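You operate a simulated robot arm through the tools that you are given. There is no shell and no other tool.

You are at the controls of a simulated robot arm. One attempt, no reset.

Task
Set the yellow hose end in the standpipe, SPIN the water out and switch the washer off.
Fine: wait for END on the display; spill no more than 10 ml.

Only the result counts: the job must be done as asked and must still hold three seconds after the hand-in. Knocking over, shifting, dropping, spilling or breaking anything else fails it.

Robot
A 7-joint arm with a fingered hand, fixed in place. Base frame: the origin is on the floor under the middle of its stand, x ahead of it, y to its left, z up. Lengths are in m, angles in rad, forces in N, time in s.
It reaches about 1.256 m from its shoulder. Its first joint turns from -2.496 to 2.496 rad. Payload 3 kg.
The tool frame sits at the grasp point between the pads (the TCP): z along the fingers, y along the line on which they close. The tips reach 0.026 m beyond it. The gripper opens to 0.148 m; its body begins 0.073 m behind the TCP. The gripper is a hand of 3 fingers: y runs from the thumb to the fingers, the wrist lies at [0, 0, -0.229] in the tool frame, and closing takes about 1.5 s.
Orientation is that of the tool frame in the base frame, as a unit quaternion [x, y, z, w]. With the fingers straight down and closing along the base's y, the tool's x points along the base's -x, its y along +y and its z along -z.

Tools
- The arm moves only by the tool play_rows. Its argument "deltas" is a list of rows, each a list of 3 entries, a list of its own where there are three numbers: the opening, from 0 (shut) to 1 (fully open), then the shift along the tool's x, y, z in units of 30 mm (1.0 is 30 mm), then the turn, a rotation vector about the tool's x, y, z in units of 6 degrees (1.0 is 6 degrees). In form: [[gripper, [dx, dy, dz], [rx, ry, rz]], ...]. A call has 1 to 20 rows; each row shifts and turns the commanded pose from where the row before left it, along the tool's axes as they then stand. A call with a number of a shift or a turn outside -1 to 1 is refused whole. Rows are played at 5 a second. More than 0.05 m and 0.15 rad between two rows, or a gripper value outside its range, and nothing of the call is played. Where a pose cannot be reached the arm comes as near as it can. A force on the tool above 40 N (or 10 N above the force at the start of the call, whichever is more), or a blocked arm, ends the call early, and 0.2 s more pass. The fingers move at their own pace (about 0.153 m/s each) and stop on an object; they squeeze with about 26 N. The grip force told is the motor's: it shows also when the fingers shut on nothing. Time passes only in rows, and 0.2 s behind the last, so rows that do not move let the fingers close. It gives the time, the measured TCP pose, the force on the tool (base axes), the opening and the grip force at its end, in the units of the frame above (readings bear some noise), with the torque about the TCP (base axes, N m) and any sound that the robot's microphone picked up.
- Cameras (640 x 400 px; columns grow to the right, rows downward): "scene" is fixed at [0.2197, 0.5009, 1.6342]; the picture's right is [-0.69, -0.72, 0.00], its down [-0.39, 0.37, -0.84] and it looks along [0.61, -0.58, -0.54] (base axes); focal length 359 px, centre (320, 200). "wrist" rides on the gripper at [0.068, -0.039, -0.09] in the tool frame; the picture's right is [0.50, 0.87, 0.00], its down [-0.66, 0.38, -0.65] and it looks along [-0.57, 0.33, 0.76] (tool axes); focal length 222 px, centre (320, 200). There is no depth. A picture from a camera that has moved, and an enlarged one, comes with that camera's place and axes in the base frame and with its lens.
- get_image(camera): a new picture of that camera. The clock stands still meanwhile.
- lift_body(by): slides the trunk up (or, below 0, down) by that many m; the arm rides with it, the base frame stays. It gives what a move gives, with no picture.
- hand_shape(shape): the hand has 3 fingers and takes this shape, open, in about a second: jaw (thumb against the fingers, like two jaws); tri (thumb and two fingers); tip (a fingertip pinch); poke (one finger out to press); point (the index stretched); flat (the hand flat); cup (the hand cupped); fist (a fist). The gripper value then closes the fingers along that shape, each until it touches; the sizes above hold for jaw. It gives what a move gives, with no picture.
- enlarge(camera, box): a new picture of the part [left, top, right, bottom] of that camera's present view, enlarged. The clock stands still meanwhile.
- hand_in(): hands the job in; it is judged then, once.

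Places have to be worked out from the pictures, the camera data and where the tool is seen. Open the gripper and draw the arm clear of the work before you hand the job in, unless the task says otherwise.

The tools are called after ">>>" as name(argument=value, ...) on one line, values as JSON. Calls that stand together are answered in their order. play_rows: Moves the arm, as the interface text tells. Its arguments: {"type":"object","properties":{"deltas":{"type":"array","items":{"type":"array"}}},"required":["deltas"]} The other tools are called the same way: lift_body (by) moves the trunk up or down; hand_shape (shape) gives the hand a shape; get_image (camera) takes a picture; enlarge (camera, box) takes an enlarged picture of a part of a camera's view; hand_in () hands the job in.

At the start:

```text
time: 0.0
tcp_pos: [0.6086, -0.6697, 1.1778]
tool_rot: [-0.001, 1.0, 0.0, 0.0]
wrist_force: [-0.4, -0.7, 0.1]
ft_torque: [0.03, -0.01, 0.0]
opening: 0.148
grasp_force: 0.1
shape: jaw
trunk travel left (down, up): [-0.858, 0.032]
```

scene: 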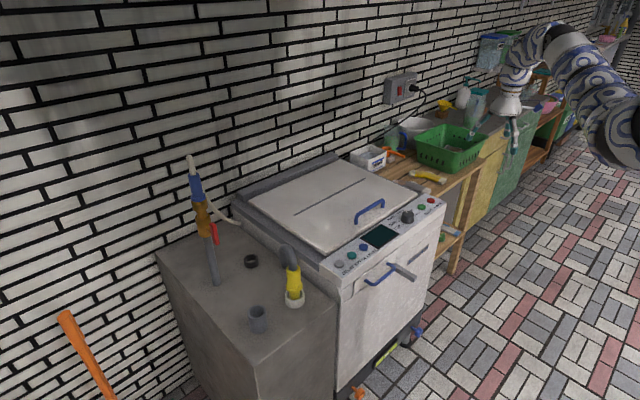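
wrist: 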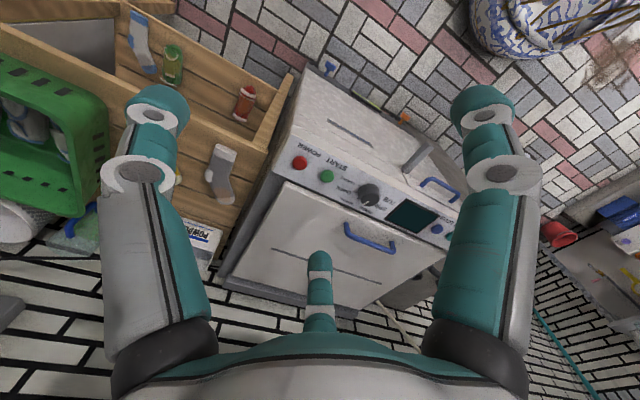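

I start by looking closely at the washer panel, the hose and the standpipe in the scene camera.

>>> enlarge(camera="scene", box=[310, 170, 470, 290])

>>> enlarge(camera="scene", box=[160, 140, 340, 360])

>>> enlarge(camera="wrist", box=[240, 80, 480, 280])

>>> enlarge(camera="scene", box=[330, 60, 500, 200])

```text
3.33 times, centred on (390, 230) of scene
camera zoom: at [0.2197, 0.5009, 1.6342], right [-0.69, -0.72, 0.0], down [-0.39, 0.37, -0.84], along [0.61, -0.58, -0.54], focal length 1196 px, centre (87, 100)
```

zoom: 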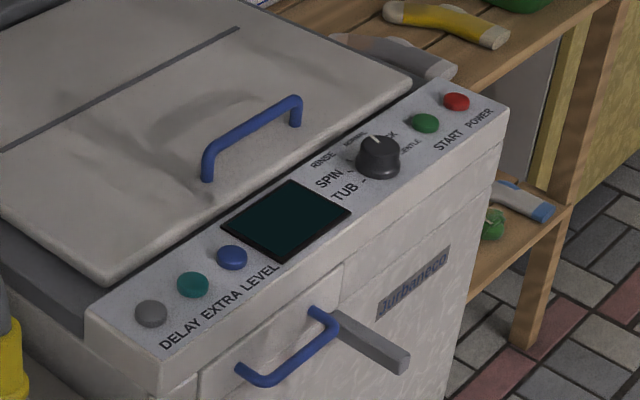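

```text
1.82 times, centred on (250, 250) of scene
camera zoom: at [0.2197, 0.5009, 1.6342], right [-0.69, -0.72, 0.0], down [-0.39, 0.37, -0.84], along [0.61, -0.58, -0.54], focal length 652 px, centre (447, 109)
```

zoom: 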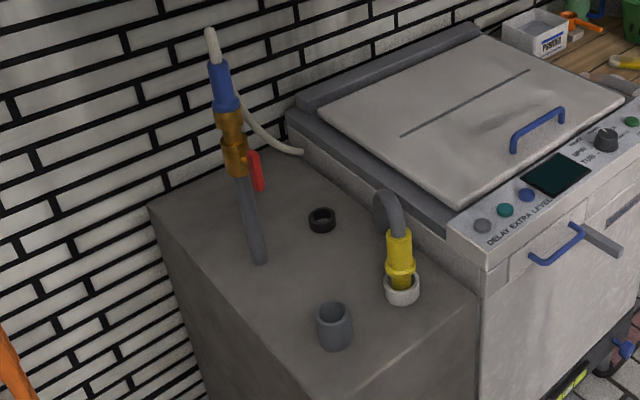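

```text
2.00 times, centred on (360, 180) of wrist
camera zoom: at [0.5394, -0.7087, 1.268], right [-0.5, 0.87, 0.0], down [0.66, 0.38, 0.65], along [0.57, 0.33, -0.76], focal length 444 px, centre (240, 240)
```

zoom: 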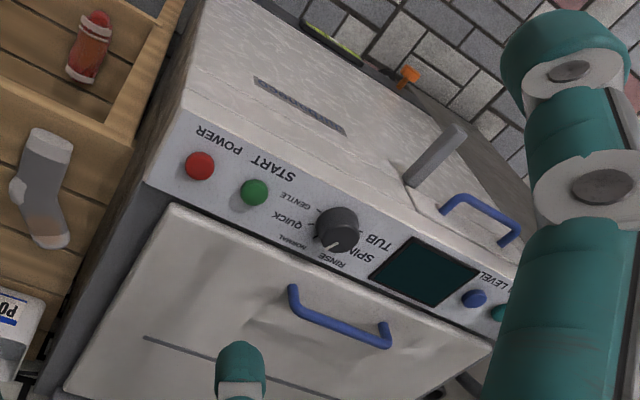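

```text
2.86 times, centred on (415, 130) of scene
camera zoom: at [0.2197, 0.5009, 1.6342], right [-0.69, -0.72, 0.0], down [-0.39, 0.37, -0.84], along [0.61, -0.58, -0.54], focal length 1025 px, centre (49, 400)
```

zoom: 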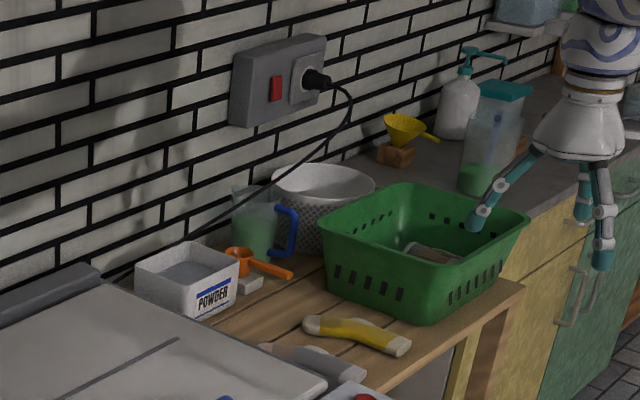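

The washer panel sits at about x 0.77, y -0.62 (POWER) to -0.1, z 0.87, and the hose and standpipe are further left at y 0.05 to 0.2. I move the hand high above and to the left, so the wrist camera can look at the hose end and the standpipe.

>>> play_rows(deltas=[[1, [0.3, 1, 0], [0, 0, 0]], [1, [0.3, 1, 0], [0, 0, 0]], [1, [0.3, 1, 0], [0, 0, 0]], [1, [0.3, 1, 0], [0, 0, 0]], [1, [0.3, 1, 0], [0, 0, 0]], [1, [0.3, 1, 0], [0, 0, 0]], [1, [0.3, 1, 0], [0, 0, 0]], [1, [0.3, 1, 0], [0, 0, 0]], [1, [0.3, 1, 0], [0, 0, 0]], [1, [0.3, 1, 0], [0, 0, 0]], [1, [0.3, 1, 0], [0, 0, 0]], [1, [0.3, 1, 0], [0, 0, 0]], [1, [0.3, 1, 0], [0, 0, 0]], [1, [0.3, 1, 0], [0, 0, 0]], [1, [0.3, 1, 0], [0, 0, 0]], [1, [0, 1, 0], [0, 0, 0]], [1, [0, 1, 0], [0, 0, 0]]])

>>> get_image(camera="wrist")

>>> get_image(camera="scene")

```text
time: 3.6
tcp_pos: [0.5109, -0.1694, 1.1431]
tool_rot: [0.0, 1.0, 0.0, -0.001]
wrist_force: [-0.2, 0.4, 0.1]
ft_torque: [-0.01, -0.02, -0.01]
opening: 0.1478
grasp_force: 0.2
shape: jaw
out of reach, approached as far as the arm can: row 1, 2, 3, 4, 14, 15
trunk travel left (down, up): [-0.858, 0.032]
```

```text
taken
camera wrist: at [0.4437, -0.2075, 1.2326], right [-0.5, 0.87, 0.0], down [0.66, 0.38, 0.65], along [0.56, 0.33, -0.76], focal length 222 px, centre (320, 200)
```

wrist: 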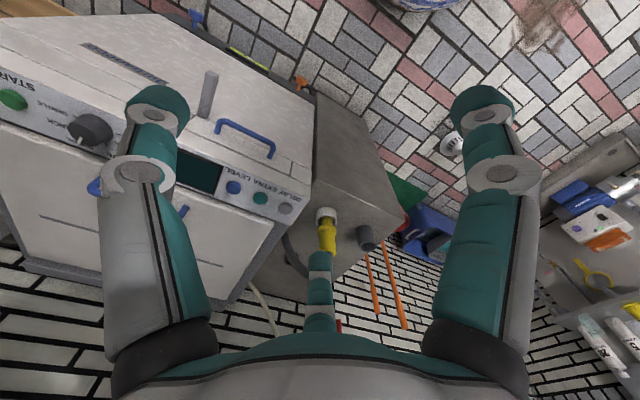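

```text
taken
```

scene: 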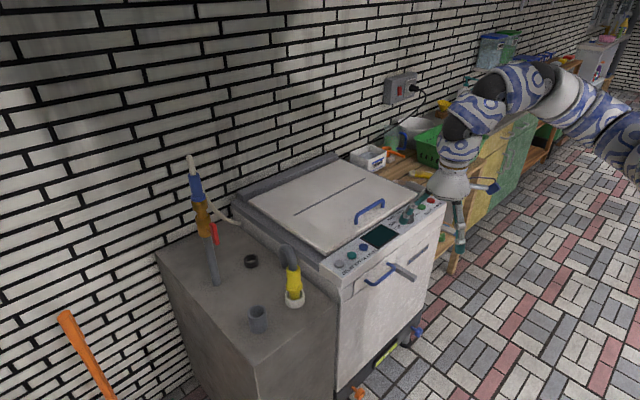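

The wrist view now shows the hose's yellow end in a white piece, and the grey standpipe beside it. I enlarge these.

>>> enlarge(camera="wrist", box=[260, 160, 420, 280])

>>> enlarge(camera="scene", box=[225, 220, 345, 340])

>>> enlarge(camera="scene", box=[370, 60, 440, 110])

>>> enlarge(camera="scene", box=[330, 290, 450, 400])

```text
3.33 times, centred on (340, 220) of wrist
camera zoom: at [0.4437, -0.2075, 1.2326], right [-0.5, 0.87, 0.0], down [0.66, 0.38, 0.65], along [0.56, 0.33, -0.76], focal length 740 px, centre (253, 133)
```

zoom: 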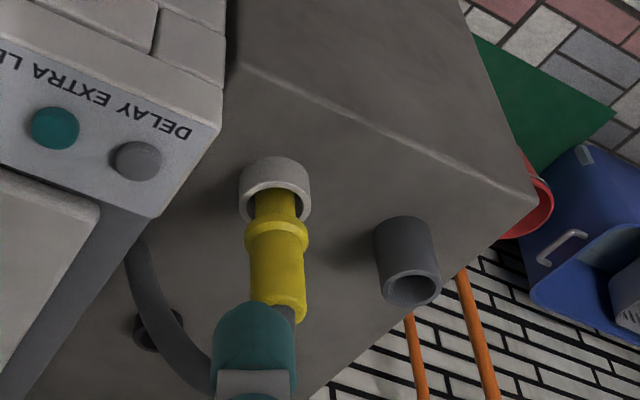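

```text
3.33 times, centred on (285, 280) of scene
camera zoom: at [0.2197, 0.5009, 1.6342], right [-0.69, -0.72, 0.0], down [-0.39, 0.37, -0.84], along [0.61, -0.58, -0.54], focal length 1196 px, centre (437, -67)
```

zoom: 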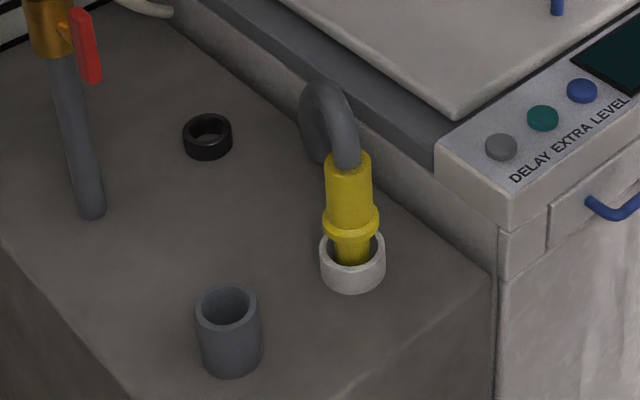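

```text
8.00 times, centred on (405, 85) of scene
camera zoom: at [0.2197, 0.5009, 1.6342], right [-0.69, -0.72, 0.0], down [-0.39, 0.37, -0.84], along [0.61, -0.58, -0.54], focal length 2871 px, centre (-360, 1120)
```

zoom: 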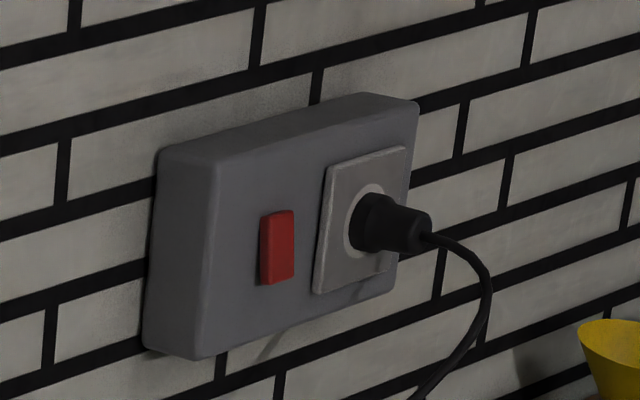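

```text
3.64 times, centred on (390, 345) of scene
camera zoom: at [0.2197, 0.5009, 1.6342], right [-0.69, -0.72, 0.0], down [-0.39, 0.37, -0.84], along [0.61, -0.58, -0.54], focal length 1305 px, centre (66, -327)
```

zoom: 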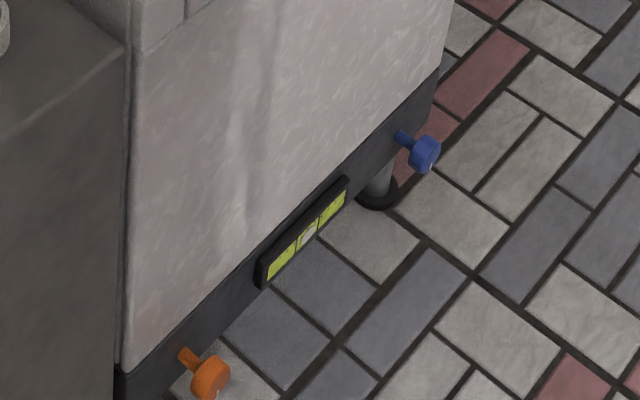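

The yellow end stands upright at about (0.82, 0.036), grip z 0.85–0.91, with a flange at 0.842. The standpipe mouth is at about (0.817, 0.170, 0.845), inner bore about 40 mm. I shift the hand left and pitch it 42° so it comes at the hose from the front and above, away from the hose arch.

>>> play_rows(deltas=[[1, [0, 1, 0], [0, -1, 0]], [1, [0, 1, 0], [0, -1, 0]], [1, [0, 1, 0], [0, -1, 0]], [1, [0, 1, 0], [0, -1, 0]], [1, [0, 1, 0], [0, -1, 0]], [1, [0, 1, 0], [0, -1, 0]], [1, [0, 0.7, 0], [0, -1, 0]]])

>>> get_image(camera="wrist")

>>> get_image(camera="scene")

```text
time: 5.2
tcp_pos: [0.5299, 0.1077, 1.1281]
tool_rot: [0.0, 0.968, -0.008, 0.253]
wrist_force: [-1.1, 0.7, 0.1]
ft_torque: [-0.05, -0.06, -0.04]
opening: 0.148
grasp_force: 0.0
shape: jaw
out of reach, approached as far as the arm can: row 1, 2, 3, 4, 5, 6
trunk travel left (down, up): [-0.858, 0.032]
```

```text
taken
camera wrist: at [0.4251, 0.0708, 1.1735], right [-0.43, 0.86, -0.26], down [0.25, 0.39, 0.88], along [0.86, 0.32, -0.39], focal length 222 px, centre (320, 200)
```

wrist: 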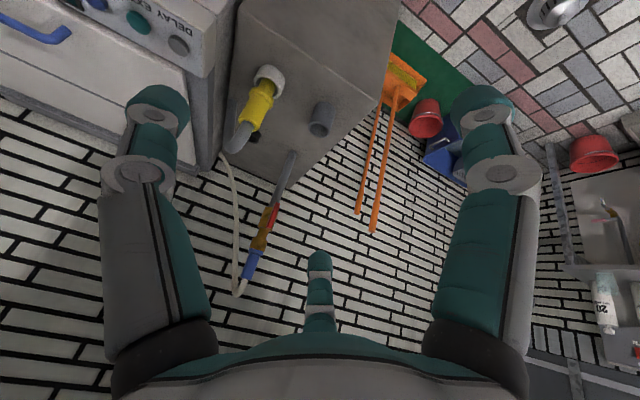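

```text
taken
```

scene: 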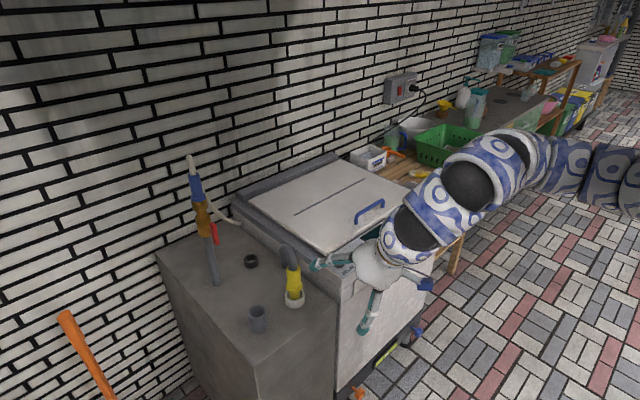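

The last row landed within reach, but the arm is cramped at this height (pitch only reached 29°). I lower the trunk by 0.2 m. The hand is well in front of the block, so that is clear, and it should give the wrist more freedom.

>>> lift_body(by=-0.2)

```text
time: 7.4
tcp_pos: [0.5292, 0.1063, 0.9273]
tool_rot: [-0.001, 0.968, -0.007, 0.251]
wrist_force: [0.6, 0.5, 0.1]
ft_torque: [-0.01, -0.01, -0.03]
opening: 0.1479
grasp_force: 0.0
shape: jaw
trunk travel left (down, up): [-0.658, 0.232]
```

Tracking is steady now. I align y with the hose, raise a little and increase the pitch to about 45°.

>>> play_rows(deltas=[[0.6, [-0.32, -0.78, -0.58], [0, -0.9, 0]], [0.6, [-0.32, -0.78, -0.58], [0, -0.9, 0]], [0.6, [-0.32, -0.78, -0.58], [0, -0.9, 0]]])

>>> get_image(camera="wrist")

>>> get_image(camera="scene")

```text
time: 8.2
tcp_pos: [0.5364, 0.137, 0.9541]
tool_rot: [-0.002, 0.955, -0.005, 0.296]
wrist_force: [0.5, 0.3, 0.6]
ft_torque: [0.01, -0.03, 0.0]
opening: 0.0892
grasp_force: 0.1
shape: jaw
out of reach, approached as far as the arm can: row 1, 2, 3
trunk travel left (down, up): [-0.658, 0.232]
```

```text
taken
camera wrist: at [0.429, 0.0982, 0.9899], right [-0.41, 0.86, -0.29], down [0.17, 0.39, 0.91], along [0.89, 0.32, -0.31], focal length 222 px, centre (320, 200)
```

wrist: 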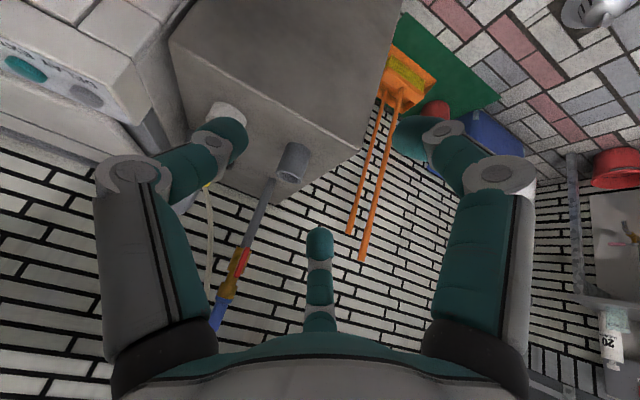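

```text
taken
```

scene: 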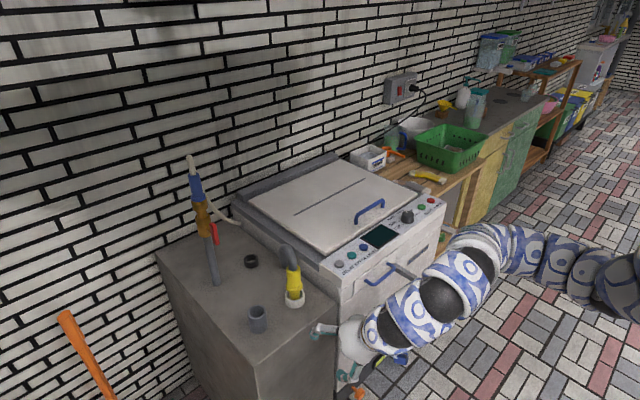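

The arm is folded too tightly there (the elbow limit makes it drift), so the remedy is to move further forward. I advance in x and rise, bringing y back toward the hose.

>>> play_rows(deltas=[[0.7, [-0.97, -0.83, 0.06], [0, 0, 0]], [0.7, [-0.97, -0.83, 0.06], [0, 0, 0]], [0.7, [-0.97, -0.83, 0.06], [0, 0, 0]], [0.7, [-0.97, -0.83, 0.06], [0, 0, 0]]])

>>> get_image(camera="wrist")

>>> get_image(camera="scene")

```text
time: 9.2
tcp_pos: [0.6425, 0.0488, 1.0241]
tool_rot: [-0.002, 0.955, -0.005, 0.296]
wrist_force: [-0.3, -0.3, 0.7]
ft_torque: [0.01, 0.03, -0.03]
opening: 0.1032
grasp_force: 0.1
shape: jaw
out of reach, approached as far as the arm can: row 1, 2
trunk travel left (down, up): [-0.658, 0.232]
```

```text
taken
camera wrist: at [0.5351, 0.0101, 1.0608], right [-0.41, 0.86, -0.29], down [0.17, 0.39, 0.91], along [0.89, 0.32, -0.31], focal length 222 px, centre (320, 200)
```

wrist: 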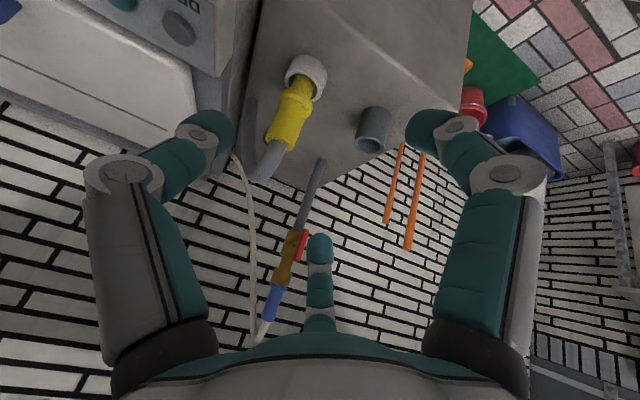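

```text
taken
```

scene: 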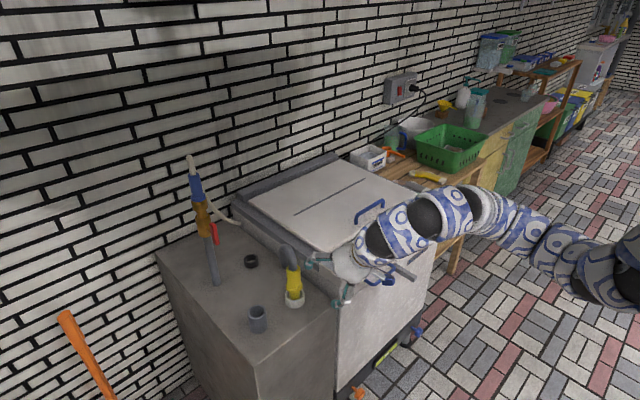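

I'm now within reach. Before approaching, I want to see how the three fingers close, so I close partly in the jaw shape and look.

>>> play_rows(deltas=[[0.28, [0, 0, 0], [0, 0, 0]], [0.28, [0, 0, 0], [0, 0, 0]], [0.28, [0, 0, 0], [0, 0, 0]], [0.28, [0, 0, 0], [0, 0, 0]]])

>>> get_image(camera="wrist")

>>> hand_shape(shape="tip")

>>> get_image(camera="wrist")

>>> hand_shape(shape="tri")

>>> get_image(camera="wrist")

```text
time: 10.2
tcp_pos: [0.6423, 0.0489, 1.0243]
tool_rot: [-0.002, 0.955, -0.005, 0.297]
wrist_force: [0.3, -0.5, -0.1]
ft_torque: [0.01, 0.01, -0.03]
opening: 0.0415
grasp_force: 0.1
shape: jaw
trunk travel left (down, up): [-0.658, 0.232]
```

```text
taken
camera wrist: at [0.5345, 0.0103, 1.0605], right [-0.41, 0.86, -0.29], down [0.17, 0.39, 0.91], along [0.89, 0.32, -0.31], focal length 222 px, centre (320, 200)
```

wrist: 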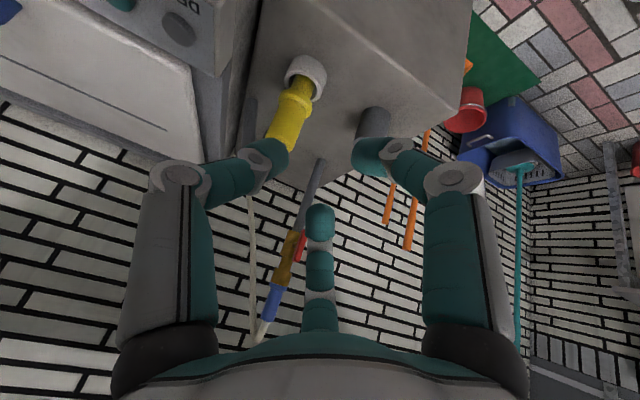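

```text
time: 11.1
tcp_pos: [0.6423, 0.0484, 1.0243]
tool_rot: [-0.002, 0.955, -0.006, 0.297]
wrist_force: [-1.1, -0.3, -0.2]
ft_torque: [-0.03, -0.02, -0.01]
opening: 0.148
grasp_force: 0.0
shape: tip
trunk travel left (down, up): [-0.658, 0.232]
```

```text
taken
camera wrist: at [0.5345, 0.0103, 1.0605], right [-0.41, 0.86, -0.29], down [0.17, 0.39, 0.91], along [0.89, 0.32, -0.31], focal length 222 px, centre (320, 200)
```

wrist: 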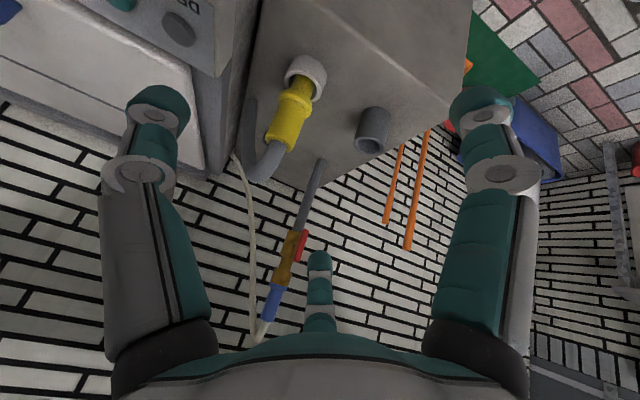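

```text
time: 12.0
tcp_pos: [0.6415, 0.0485, 1.0247]
tool_rot: [-0.002, 0.955, -0.006, 0.297]
wrist_force: [-0.1, -0.2, -1.0]
ft_torque: [0.01, -0.02, 0.02]
opening: 0.1477
grasp_force: 0.0
shape: tri
trunk travel left (down, up): [-0.658, 0.232]
```

```text
taken
camera wrist: at [0.5345, 0.0103, 1.0604], right [-0.41, 0.86, -0.29], down [0.17, 0.39, 0.91], along [0.89, 0.32, -0.31], focal length 222 px, centre (320, 200)
```

wrist: 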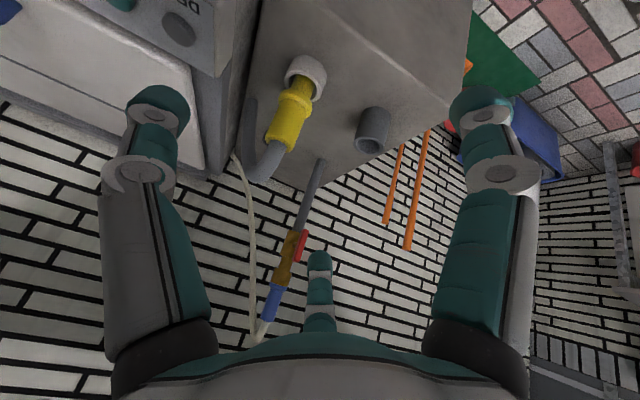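

The hand closes like a three-jaw chuck around the TCP, so a steep, slightly tilted grip from above suits the upright yellow end: the hose leaves between the thumb and one finger. I set the jaw shape again and take close views to pin down the hose arch.

>>> hand_shape(shape="jaw")

>>> enlarge(camera="wrist", box=[220, 40, 420, 200])

>>> enlarge(camera="scene", box=[240, 230, 330, 340])

```text
time: 12.9
tcp_pos: [0.6415, 0.0478, 1.0244]
tool_rot: [-0.002, 0.955, -0.005, 0.296]
wrist_force: [-0.2, 0.7, 0.6]
ft_torque: [0.02, -0.02, 0.01]
opening: 0.1479
grasp_force: 0.0
shape: jaw
trunk travel left (down, up): [-0.658, 0.232]
```

```text
2.50 times, centred on (320, 120) of wrist
camera zoom: at [0.5345, 0.0103, 1.0605], right [-0.41, 0.86, -0.29], down [0.17, 0.39, 0.91], along [0.89, 0.32, -0.31], focal length 555 px, centre (320, 400)
```

zoom: 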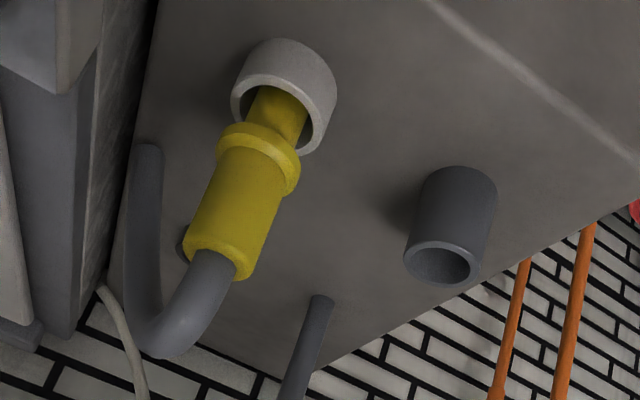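

```text
3.64 times, centred on (285, 285) of scene
camera zoom: at [0.2197, 0.5009, 1.6342], right [-0.69, -0.72, 0.0], down [-0.39, 0.37, -0.84], along [0.61, -0.58, -0.54], focal length 1305 px, centre (447, -109)
```

zoom: 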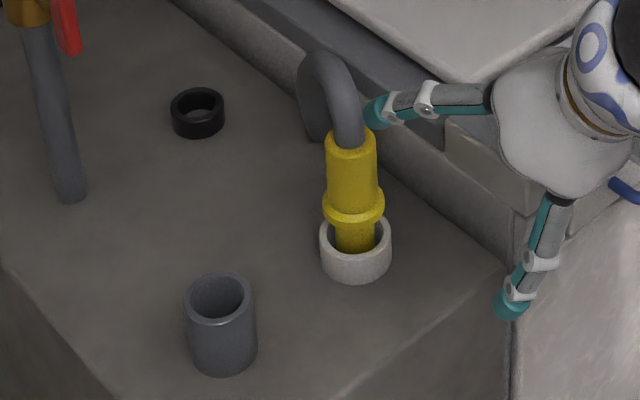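

Triangulated: the yellow body is upright at (0.825, 0.030), z 0.842–0.911, flange at 0.835. The hose arch apex is near (0.859, 0.02, 0.95), leading to +x/-y, and the standpipe mouth is at (0.822, 0.167, 0.839). I set the tilt to 30° and move over the hose at z 1.05, keeping above the arch.

>>> play_rows(deltas=[[0.75, [0, 0, 0], [0, 0.75, 0]], [0.75, [-0.919, -0.1, 0.364], [0, 0, 0]], [0.75, [-0.919, -0.1, 0.364], [0, 0, 0]], [0.75, [-0.919, -0.1, 0.364], [0, 0, 0]], [0.75, [-0.919, -0.1, 0.364], [0, 0, 0]], [0.75, [-0.919, -0.1, 0.364], [0, 0, 0]], [0.75, [-0.919, -0.1, 0.364], [0, 0, 0]], [0.75, [0, 0, 0], [0, 0, 0]]])

>>> get_image(camera="wrist")

>>> get_image(camera="scene")

```text
time: 14.7
tcp_pos: [0.8163, 0.0298, 1.0447]
tool_rot: [-0.003, 0.966, -0.005, 0.259]
wrist_force: [1.0, 0.0, -0.6]
ft_torque: [-0.02, -0.02, 0.02]
opening: 0.1113
grasp_force: 0.1
shape: jaw
trunk travel left (down, up): [-0.658, 0.232]
```

```text
taken
camera wrist: at [0.7118, -0.0075, 1.0894], right [-0.43, 0.86, -0.26], down [0.24, 0.39, 0.89], along [0.87, 0.32, -0.38], focal length 222 px, centre (320, 200)
```

wrist: 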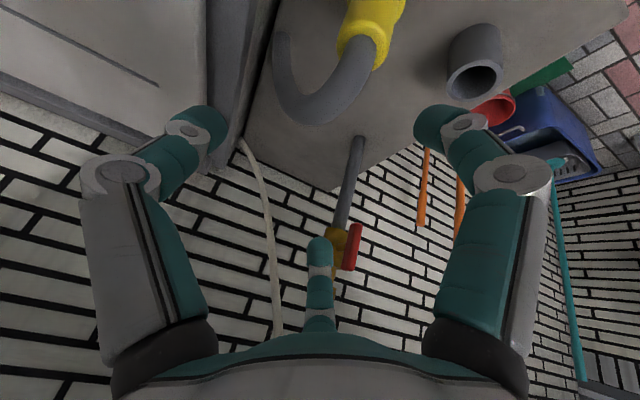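

```text
taken
```

scene: 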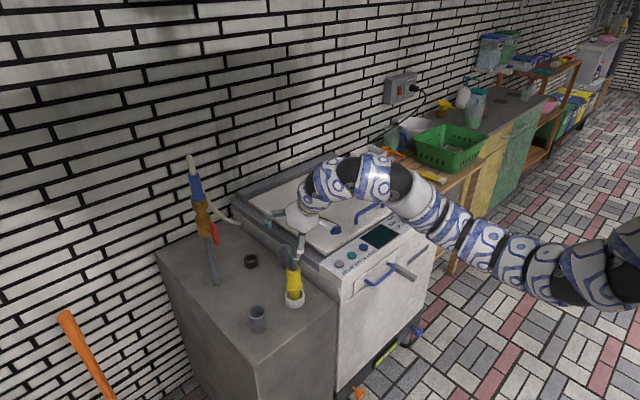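

Hand is above the hose at (0.816, 0.030, 1.045), tilt 30°, fingers straddling the arch as planned. I descend vertically 0.10 m and check.

>>> play_rows(deltas=[[0.75, [0.417, 0, 0.722], [0, 0, 0]], [0.75, [0.417, 0, 0.722], [0, 0, 0]], [0.75, [0.417, 0, 0.722], [0, 0, 0]], [0.75, [0.417, 0, 0.722], [0, 0, 0]]])

>>> get_image(camera="wrist")

>>> enlarge(camera="scene", box=[220, 180, 400, 340])

```text
time: 15.7
tcp_pos: [0.8193, 0.0302, 0.9444]
tool_rot: [-0.002, 0.966, -0.006, 0.26]
wrist_force: [0.5, -0.5, -0.1]
ft_torque: [0.02, 0.01, 0.02]
opening: 0.1115
grasp_force: 0.1
shape: jaw
trunk travel left (down, up): [-0.658, 0.232]
```

```text
taken
camera wrist: at [0.716, -0.0079, 0.9903], right [-0.43, 0.86, -0.26], down [0.24, 0.39, 0.89], along [0.87, 0.32, -0.38], focal length 222 px, centre (320, 200)
```

wrist: 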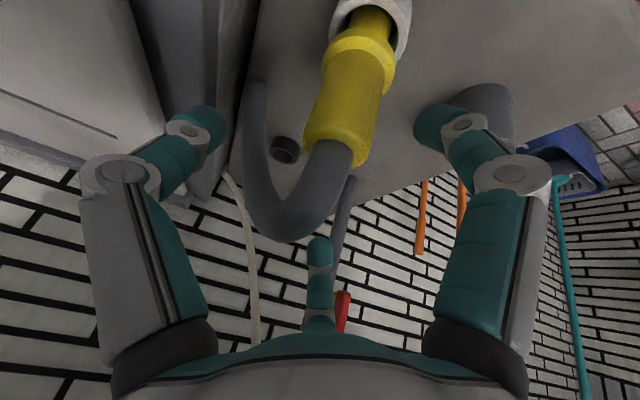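

```text
2.50 times, centred on (310, 260) of scene
camera zoom: at [0.2197, 0.5009, 1.6342], right [-0.69, -0.72, 0.0], down [-0.39, 0.37, -0.84], along [0.61, -0.58, -0.54], focal length 897 px, centre (345, 50)
```

zoom: 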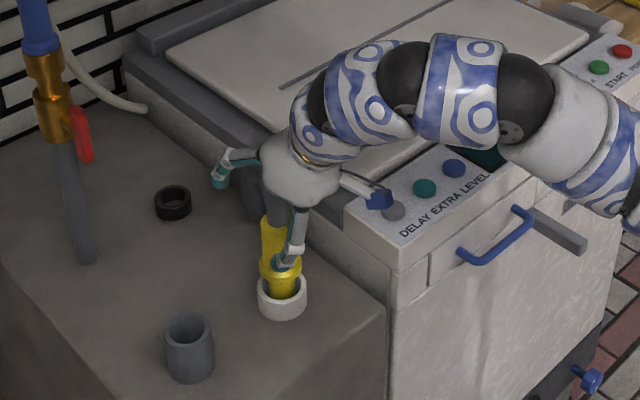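

The yellow end triangulates to (0.823, 0.031) again, with the fingers on the intended sides. I descend the last 5 cm.

>>> play_rows(deltas=[[0.75, [0.463, 0.02, 0.7], [0, 0, 0]], [0.75, [0.463, 0.02, 0.7], [0, 0, 0]], [0.75, [0, 0, 0], [0, 0, 0]]])

>>> get_image(camera="wrist")

>>> enlarge(camera="scene", box=[220, 190, 380, 340])

```text
time: 16.5
tcp_pos: [0.8165, 0.0302, 0.8974]
tool_rot: [-0.002, 0.966, -0.006, 0.259]
wrist_force: [0.0, 0.8, -0.2]
ft_torque: [-0.04, -0.03, -0.01]
opening: 0.1114
grasp_force: 0.1
shape: jaw
trunk travel left (down, up): [-0.658, 0.232]
```

```text
taken
camera wrist: at [0.7125, -0.0093, 0.9416], right [-0.43, 0.86, -0.26], down [0.24, 0.39, 0.89], along [0.87, 0.32, -0.38], focal length 222 px, centre (320, 200)
```

wrist: 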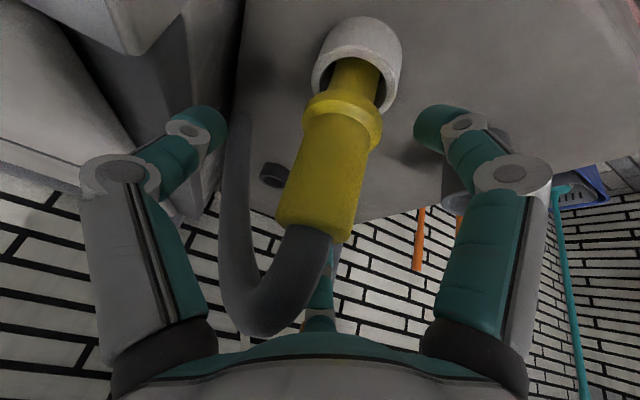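

```text
2.67 times, centred on (300, 265) of scene
camera zoom: at [0.2197, 0.5009, 1.6342], right [-0.69, -0.72, 0.0], down [-0.39, 0.37, -0.84], along [0.61, -0.58, -0.54], focal length 957 px, centre (373, 27)
```

zoom: 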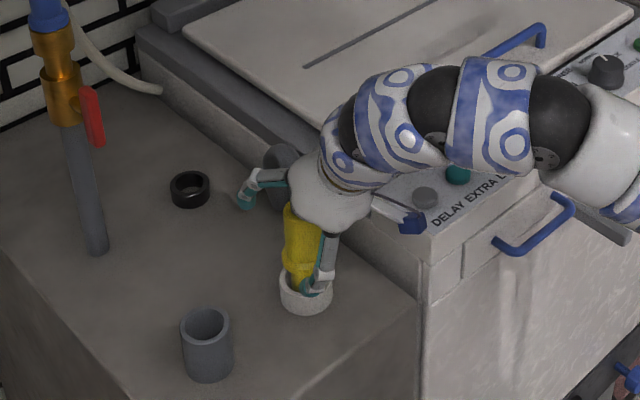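

The yellow body is between the three fingers, nearly centred. I close the hand on it.

>>> play_rows(deltas=[[0.5, [0, 0.08, 0], [0, 0, 0]], [0.35, [0, 0, 0], [0, 0, 0]], [0.2, [0, 0, 0], [0, 0, 0]], [0.1, [0, 0, 0], [0, 0, 0]], [0, [0, 0, 0], [0, 0, 0]], [0, [0, 0, 0], [0, 0, 0]], [0, [0, 0, 0], [0, 0, 0]]])

>>> get_image(camera="wrist")

>>> enlarge(camera="scene", box=[220, 190, 380, 340])

```text
time: 18.1
tcp_pos: [0.8156, 0.0318, 0.8984]
tool_rot: [-0.001, 0.966, -0.006, 0.259]
wrist_force: [-2.4, 1.1, -0.5]
ft_torque: [0.1, 0.26, 0.01]
opening: 0.0372
grasp_force: 25.8
shape: jaw
trunk travel left (down, up): [-0.658, 0.232]
```

```text
taken
camera wrist: at [0.7121, -0.0066, 0.9418], right [-0.43, 0.86, -0.26], down [0.24, 0.39, 0.89], along [0.87, 0.32, -0.38], focal length 222 px, centre (320, 200)
```

wrist: 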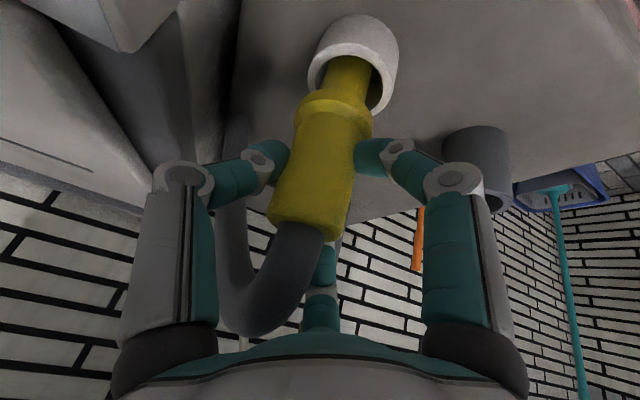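

```text
2.67 times, centred on (300, 265) of scene
camera zoom: at [0.2197, 0.5009, 1.6342], right [-0.69, -0.72, 0.0], down [-0.39, 0.37, -0.84], along [0.61, -0.58, -0.54], focal length 957 px, centre (373, 27)
```

zoom: 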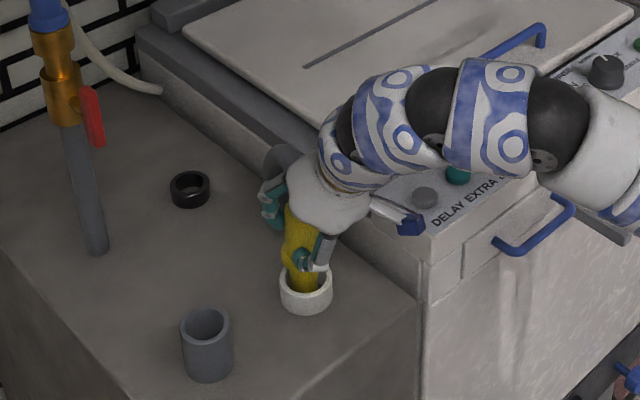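

The yellow end is held (opening 37 mm, grip 25.8 N). I lift it straight up by 75 mm to clear the white cup and the standpipe rim height.

>>> play_rows(deltas=[[0, [-0.25, 0, -0.433], [0, 0, 0]], [0, [-0.25, 0, -0.433], [0, 0, 0]], [0, [-0.25, 0, -0.433], [0, 0, 0]], [0, [-0.25, 0, -0.433], [0, 0, 0]], [0, [-0.25, 0, -0.433], [0, 0, 0]]])

>>> get_image(camera="wrist")

>>> enlarge(camera="scene", box=[220, 190, 380, 340])

```text
time: 19.3
tcp_pos: [0.8129, 0.0352, 0.9732]
tool_rot: [-0.003, 0.966, -0.005, 0.258]
wrist_force: [-0.4, 0.6, -1.9]
ft_torque: [-0.01, 0.04, 0.01]
opening: 0.0368
grasp_force: 25.9
shape: jaw
trunk travel left (down, up): [-0.658, 0.232]
```

```text
taken
camera wrist: at [0.7089, -0.0041, 1.0179], right [-0.43, 0.86, -0.26], down [0.24, 0.39, 0.89], along [0.87, 0.32, -0.38], focal length 222 px, centre (320, 200)
```

wrist: 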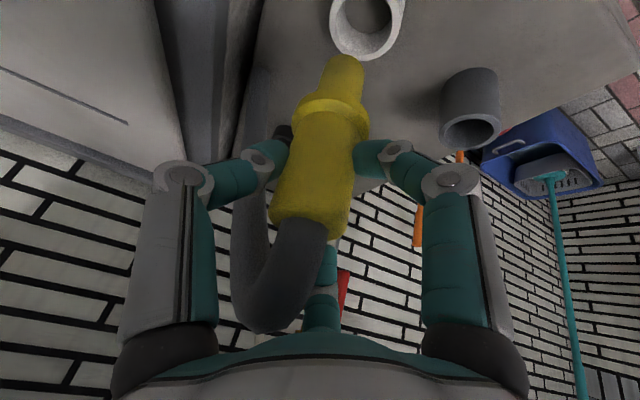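

```text
2.67 times, centred on (300, 265) of scene
camera zoom: at [0.2197, 0.5009, 1.6342], right [-0.69, -0.72, 0.0], down [-0.39, 0.37, -0.84], along [0.61, -0.58, -0.54], focal length 957 px, centre (373, 27)
```

zoom: 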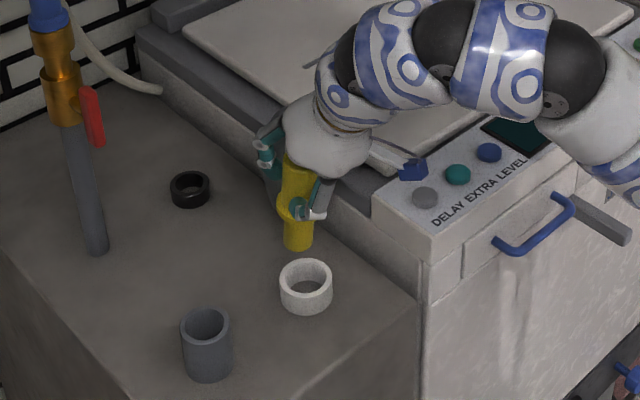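

The hose end is out, spigot bottom near (0.836, 0.031, 0.845) with a slight 4° lean. I straighten it by reducing the hand tilt, raise 20 mm and carry it across to above the standpipe.

>>> play_rows(deltas=[[0, [-0.05, 0, -0.67], [0, 0.7, 0]], [0, [-0.02, 0.65, 0], [0, 0, 0]], [0, [-0.02, 0.65, 0], [0, 0, 0]], [0, [-0.02, 0.65, 0], [0, 0, 0]], [0, [-0.02, 0.65, 0], [0, 0, 0]], [0, [-0.02, 0.65, 0], [0, 0, 0]], [0, [-0.02, 0.65, 0], [0, 0, 0]], [0, [0, 0.65, 0], [0, 0, 0]]])

>>> get_image(camera="wrist")

>>> enlarge(camera="scene", box=[220, 190, 380, 340])

```text
time: 21.1
tcp_pos: [0.8101, 0.1705, 0.992]
tool_rot: [-0.002, 0.975, -0.006, 0.223]
wrist_force: [-0.7, -0.6, -1.8]
ft_torque: [-0.02, 0.01, 0.05]
opening: 0.0367
grasp_force: 25.8
shape: jaw
trunk travel left (down, up): [-0.658, 0.232]
```

```text
taken
camera wrist: at [0.7089, 0.1317, 1.0436], right [-0.45, 0.86, -0.23], down [0.31, 0.39, 0.87], along [0.84, 0.32, -0.44], focal length 222 px, centre (320, 200)
```

wrist: 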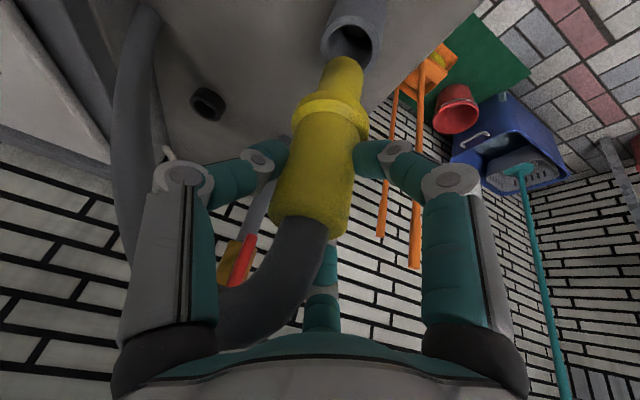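

```text
2.67 times, centred on (300, 265) of scene
camera zoom: at [0.2197, 0.5009, 1.6342], right [-0.69, -0.72, 0.0], down [-0.39, 0.37, -0.84], along [0.61, -0.58, -0.54], focal length 957 px, centre (373, 27)
```

zoom: 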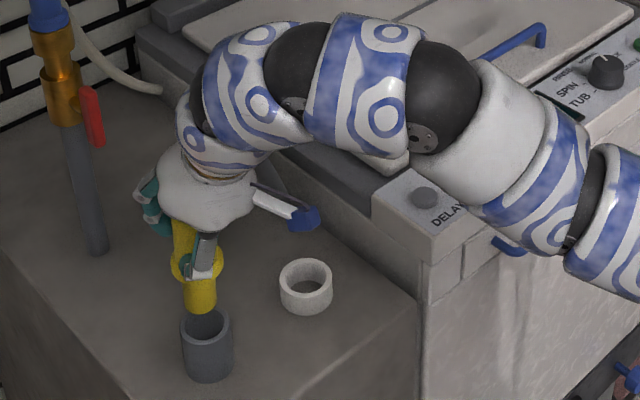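

It's hovering just above the standpipe. I zoom in on both views to measure the offset and lean.

>>> enlarge(camera="scene", box=[245, 240, 325, 340])

>>> enlarge(camera="wrist", box=[240, 0, 440, 125])

```text
4.00 times, centred on (285, 290) of scene
camera zoom: at [0.2197, 0.5009, 1.6342], right [-0.69, -0.72, 0.0], down [-0.39, 0.37, -0.84], along [0.61, -0.58, -0.54], focal length 1435 px, centre (460, -160)
```

zoom: 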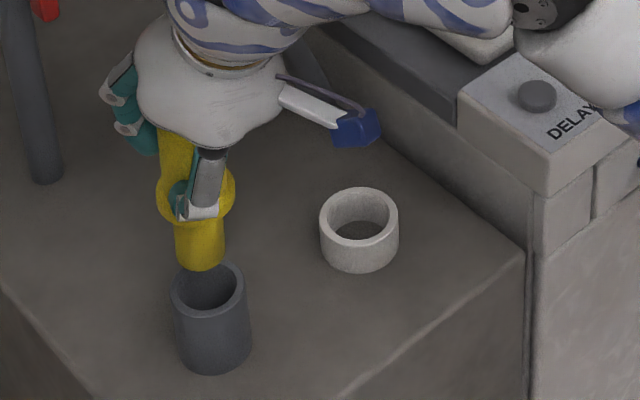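

```text
3.20 times, centred on (340, 62) of wrist
camera zoom: at [0.7089, 0.1317, 1.0436], right [-0.45, 0.86, -0.23], down [0.31, 0.39, 0.87], along [0.84, 0.32, -0.44], focal length 711 px, centre (256, 640)
```

zoom: 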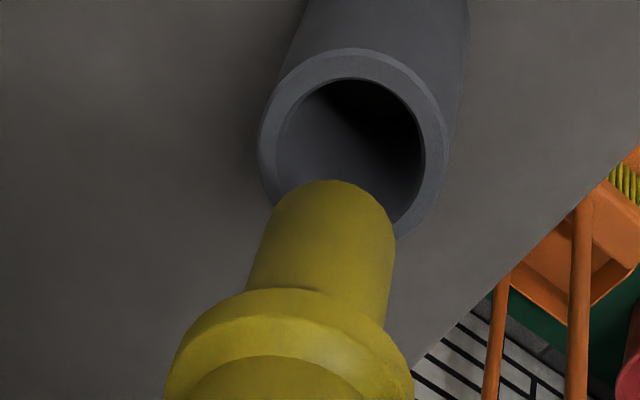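

The spigot is centred within about 2–3 mm. I zoom in more to measure the lean accurately before lowering.

>>> enlarge(camera="scene", box=[256, 262, 312, 337])

>>> enlarge(camera="wrist", box=[240, 40, 400, 250])

```text
5.33 times, centred on (284, 300) of scene
camera zoom: at [0.2197, 0.5009, 1.6342], right [-0.69, -0.72, 0.0], down [-0.39, 0.37, -0.84], along [0.61, -0.58, -0.54], focal length 1914 px, centre (512, -331)
```

zoom: 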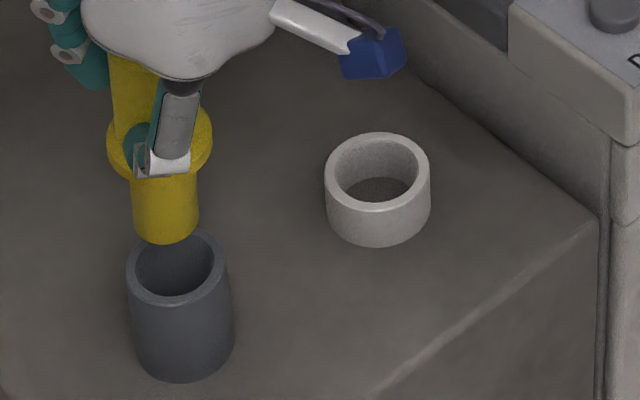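

```text
1.90 times, centred on (320, 145) of wrist
camera zoom: at [0.7089, 0.1317, 1.0436], right [-0.45, 0.86, -0.23], down [0.31, 0.39, 0.87], along [0.84, 0.32, -0.44], focal length 423 px, centre (320, 305)
```

zoom: 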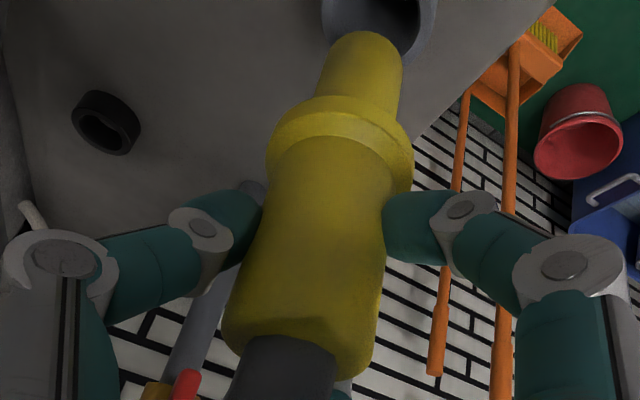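

Both views suggest the bottom leans about 5° toward +x. I rotate the hand 4.8° to correct and compensate the position so the spigot stays over the bore.

>>> play_rows(deltas=[[0, [0, 0, 0], [0, 0.8, 0]], [0, [-0.25, -0.067, 0.095], [0, 0, 0]], [0, [0, 0, 0], [0, 0, 0]]])

>>> enlarge(camera="scene", box=[256, 262, 312, 337])

>>> enlarge(camera="wrist", box=[240, 0, 440, 250])

```text
time: 21.9
tcp_pos: [0.8181, 0.1681, 0.9926]
tool_rot: [-0.002, 0.983, -0.006, 0.181]
wrist_force: [-0.2, -0.2, -1.7]
ft_torque: [0.03, -0.02, -0.02]
opening: 0.0366
grasp_force: 26.4
shape: jaw
trunk travel left (down, up): [-0.658, 0.232]
```

```text
5.33 times, centred on (284, 300) of scene
camera zoom: at [0.2197, 0.5009, 1.6342], right [-0.69, -0.72, 0.0], down [-0.39, 0.37, -0.84], along [0.61, -0.58, -0.54], focal length 1914 px, centre (512, -331)
```

zoom: 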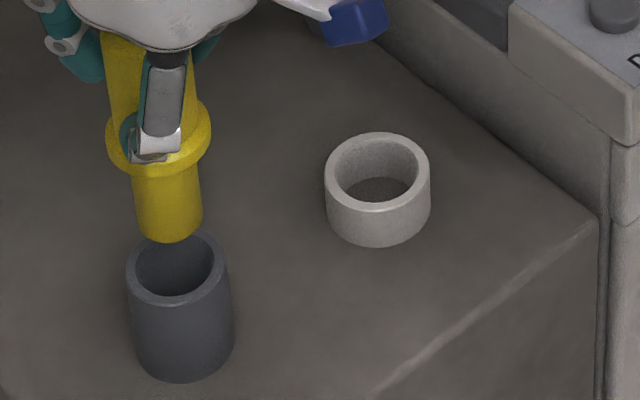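

```text
1.60 times, centred on (340, 125) of wrist
camera zoom: at [0.7217, 0.1298, 1.052], right [-0.47, 0.86, -0.19], down [0.38, 0.39, 0.84], along [0.8, 0.32, -0.51], focal length 355 px, centre (288, 320)
```

zoom: 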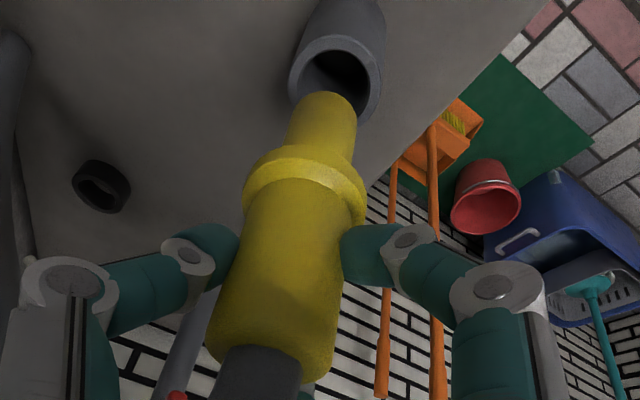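

The lean is now corrected, and the spigot is about 3 mm off in +x. I shift by (-3, +1) mm and lower 35 mm slowly into the bore.

>>> play_rows(deltas=[[0, [0.093, 0.035, -0.035], [0, 0, 0]], [0, [0.107, 0, 0.28], [0, 0, 0]], [0, [0.107, 0, 0.28], [0, 0, 0]], [0, [0.107, 0, 0.28], [0, 0, 0]], [0, [0.107, 0, 0.28], [0, 0, 0]]])

>>> enlarge(camera="scene", box=[256, 262, 312, 337])

>>> enlarge(camera="wrist", box=[240, 0, 440, 250])

```text
time: 23.1
tcp_pos: [0.8151, 0.1674, 0.9545]
tool_rot: [0.0, 0.983, -0.007, 0.183]
wrist_force: [0.6, 0.0, -1.5]
ft_torque: [0.01, 0.01, 0.01]
opening: 0.0367
grasp_force: 26.0
shape: jaw
trunk travel left (down, up): [-0.658, 0.232]
```

```text
5.33 times, centred on (284, 300) of scene
camera zoom: at [0.2197, 0.5009, 1.6342], right [-0.69, -0.72, 0.0], down [-0.39, 0.37, -0.84], along [0.61, -0.58, -0.54], focal length 1914 px, centre (512, -331)
```

zoom: 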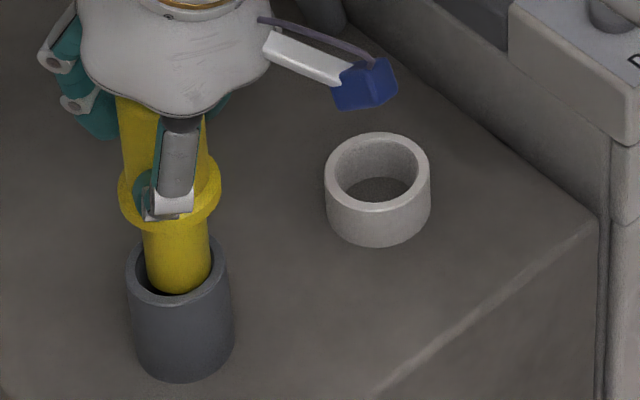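

```text
1.60 times, centred on (340, 125) of wrist
camera zoom: at [0.7188, 0.1289, 1.0147], right [-0.47, 0.86, -0.19], down [0.38, 0.39, 0.84], along [0.8, 0.32, -0.51], focal length 355 px, centre (288, 320)
```

zoom: 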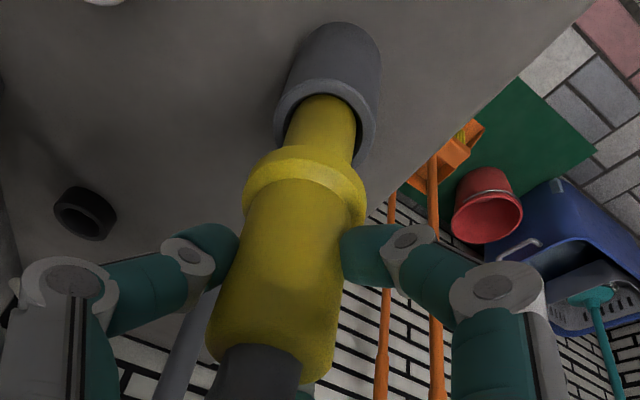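

The spigot has entered the bore, centred, with no contact force. I keep lowering in small steps until the flange nears the rim.

>>> play_rows(deltas=[[0, [0.085, 0, 0.224], [0, 0, 0]], [0, [0.085, 0, 0.224], [0, 0, 0]], [0, [0.085, 0, 0.224], [0, 0, 0]], [0, [0.085, 0, 0.224], [0, 0, 0]], [0, [0, 0, 0], [0, 0, 0]]])

>>> enlarge(camera="scene", box=[256, 262, 312, 337])

>>> enlarge(camera="wrist", box=[240, 0, 440, 250])

```text
time: 24.3
tcp_pos: [0.8147, 0.1679, 0.9267]
tool_rot: [-0.001, 0.984, -0.006, 0.181]
wrist_force: [0.1, 0.2, -1.0]
ft_torque: [-0.03, -0.06, 0.01]
opening: 0.0367
grasp_force: 26.3
shape: jaw
trunk travel left (down, up): [-0.658, 0.232]
```

```text
5.33 times, centred on (284, 300) of scene
camera zoom: at [0.2197, 0.5009, 1.6342], right [-0.69, -0.72, 0.0], down [-0.39, 0.37, -0.84], along [0.61, -0.58, -0.54], focal length 1914 px, centre (512, -331)
```

zoom: 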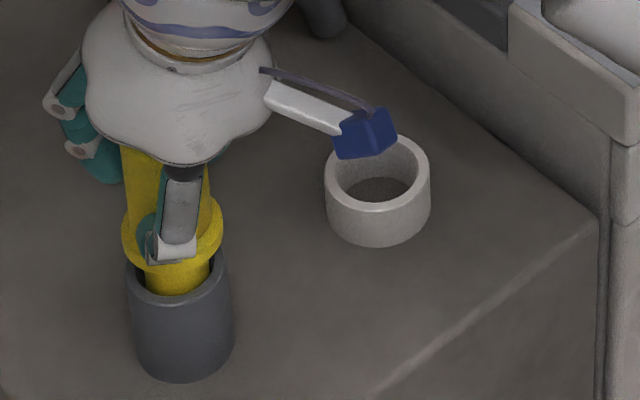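

```text
1.60 times, centred on (340, 125) of wrist
camera zoom: at [0.7187, 0.1306, 0.9857], right [-0.47, 0.86, -0.19], down [0.38, 0.39, 0.84], along [0.8, 0.32, -0.51], focal length 355 px, centre (288, 320)
```

zoom: 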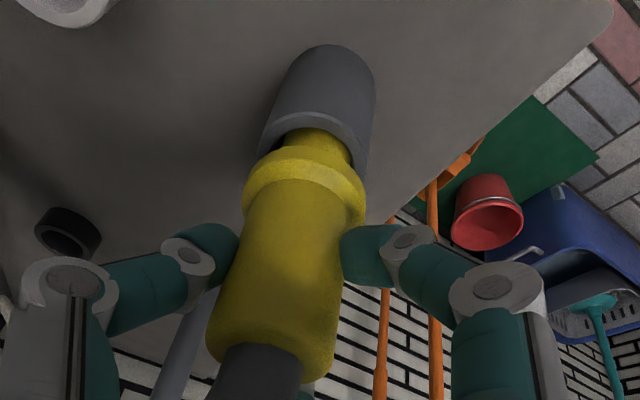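

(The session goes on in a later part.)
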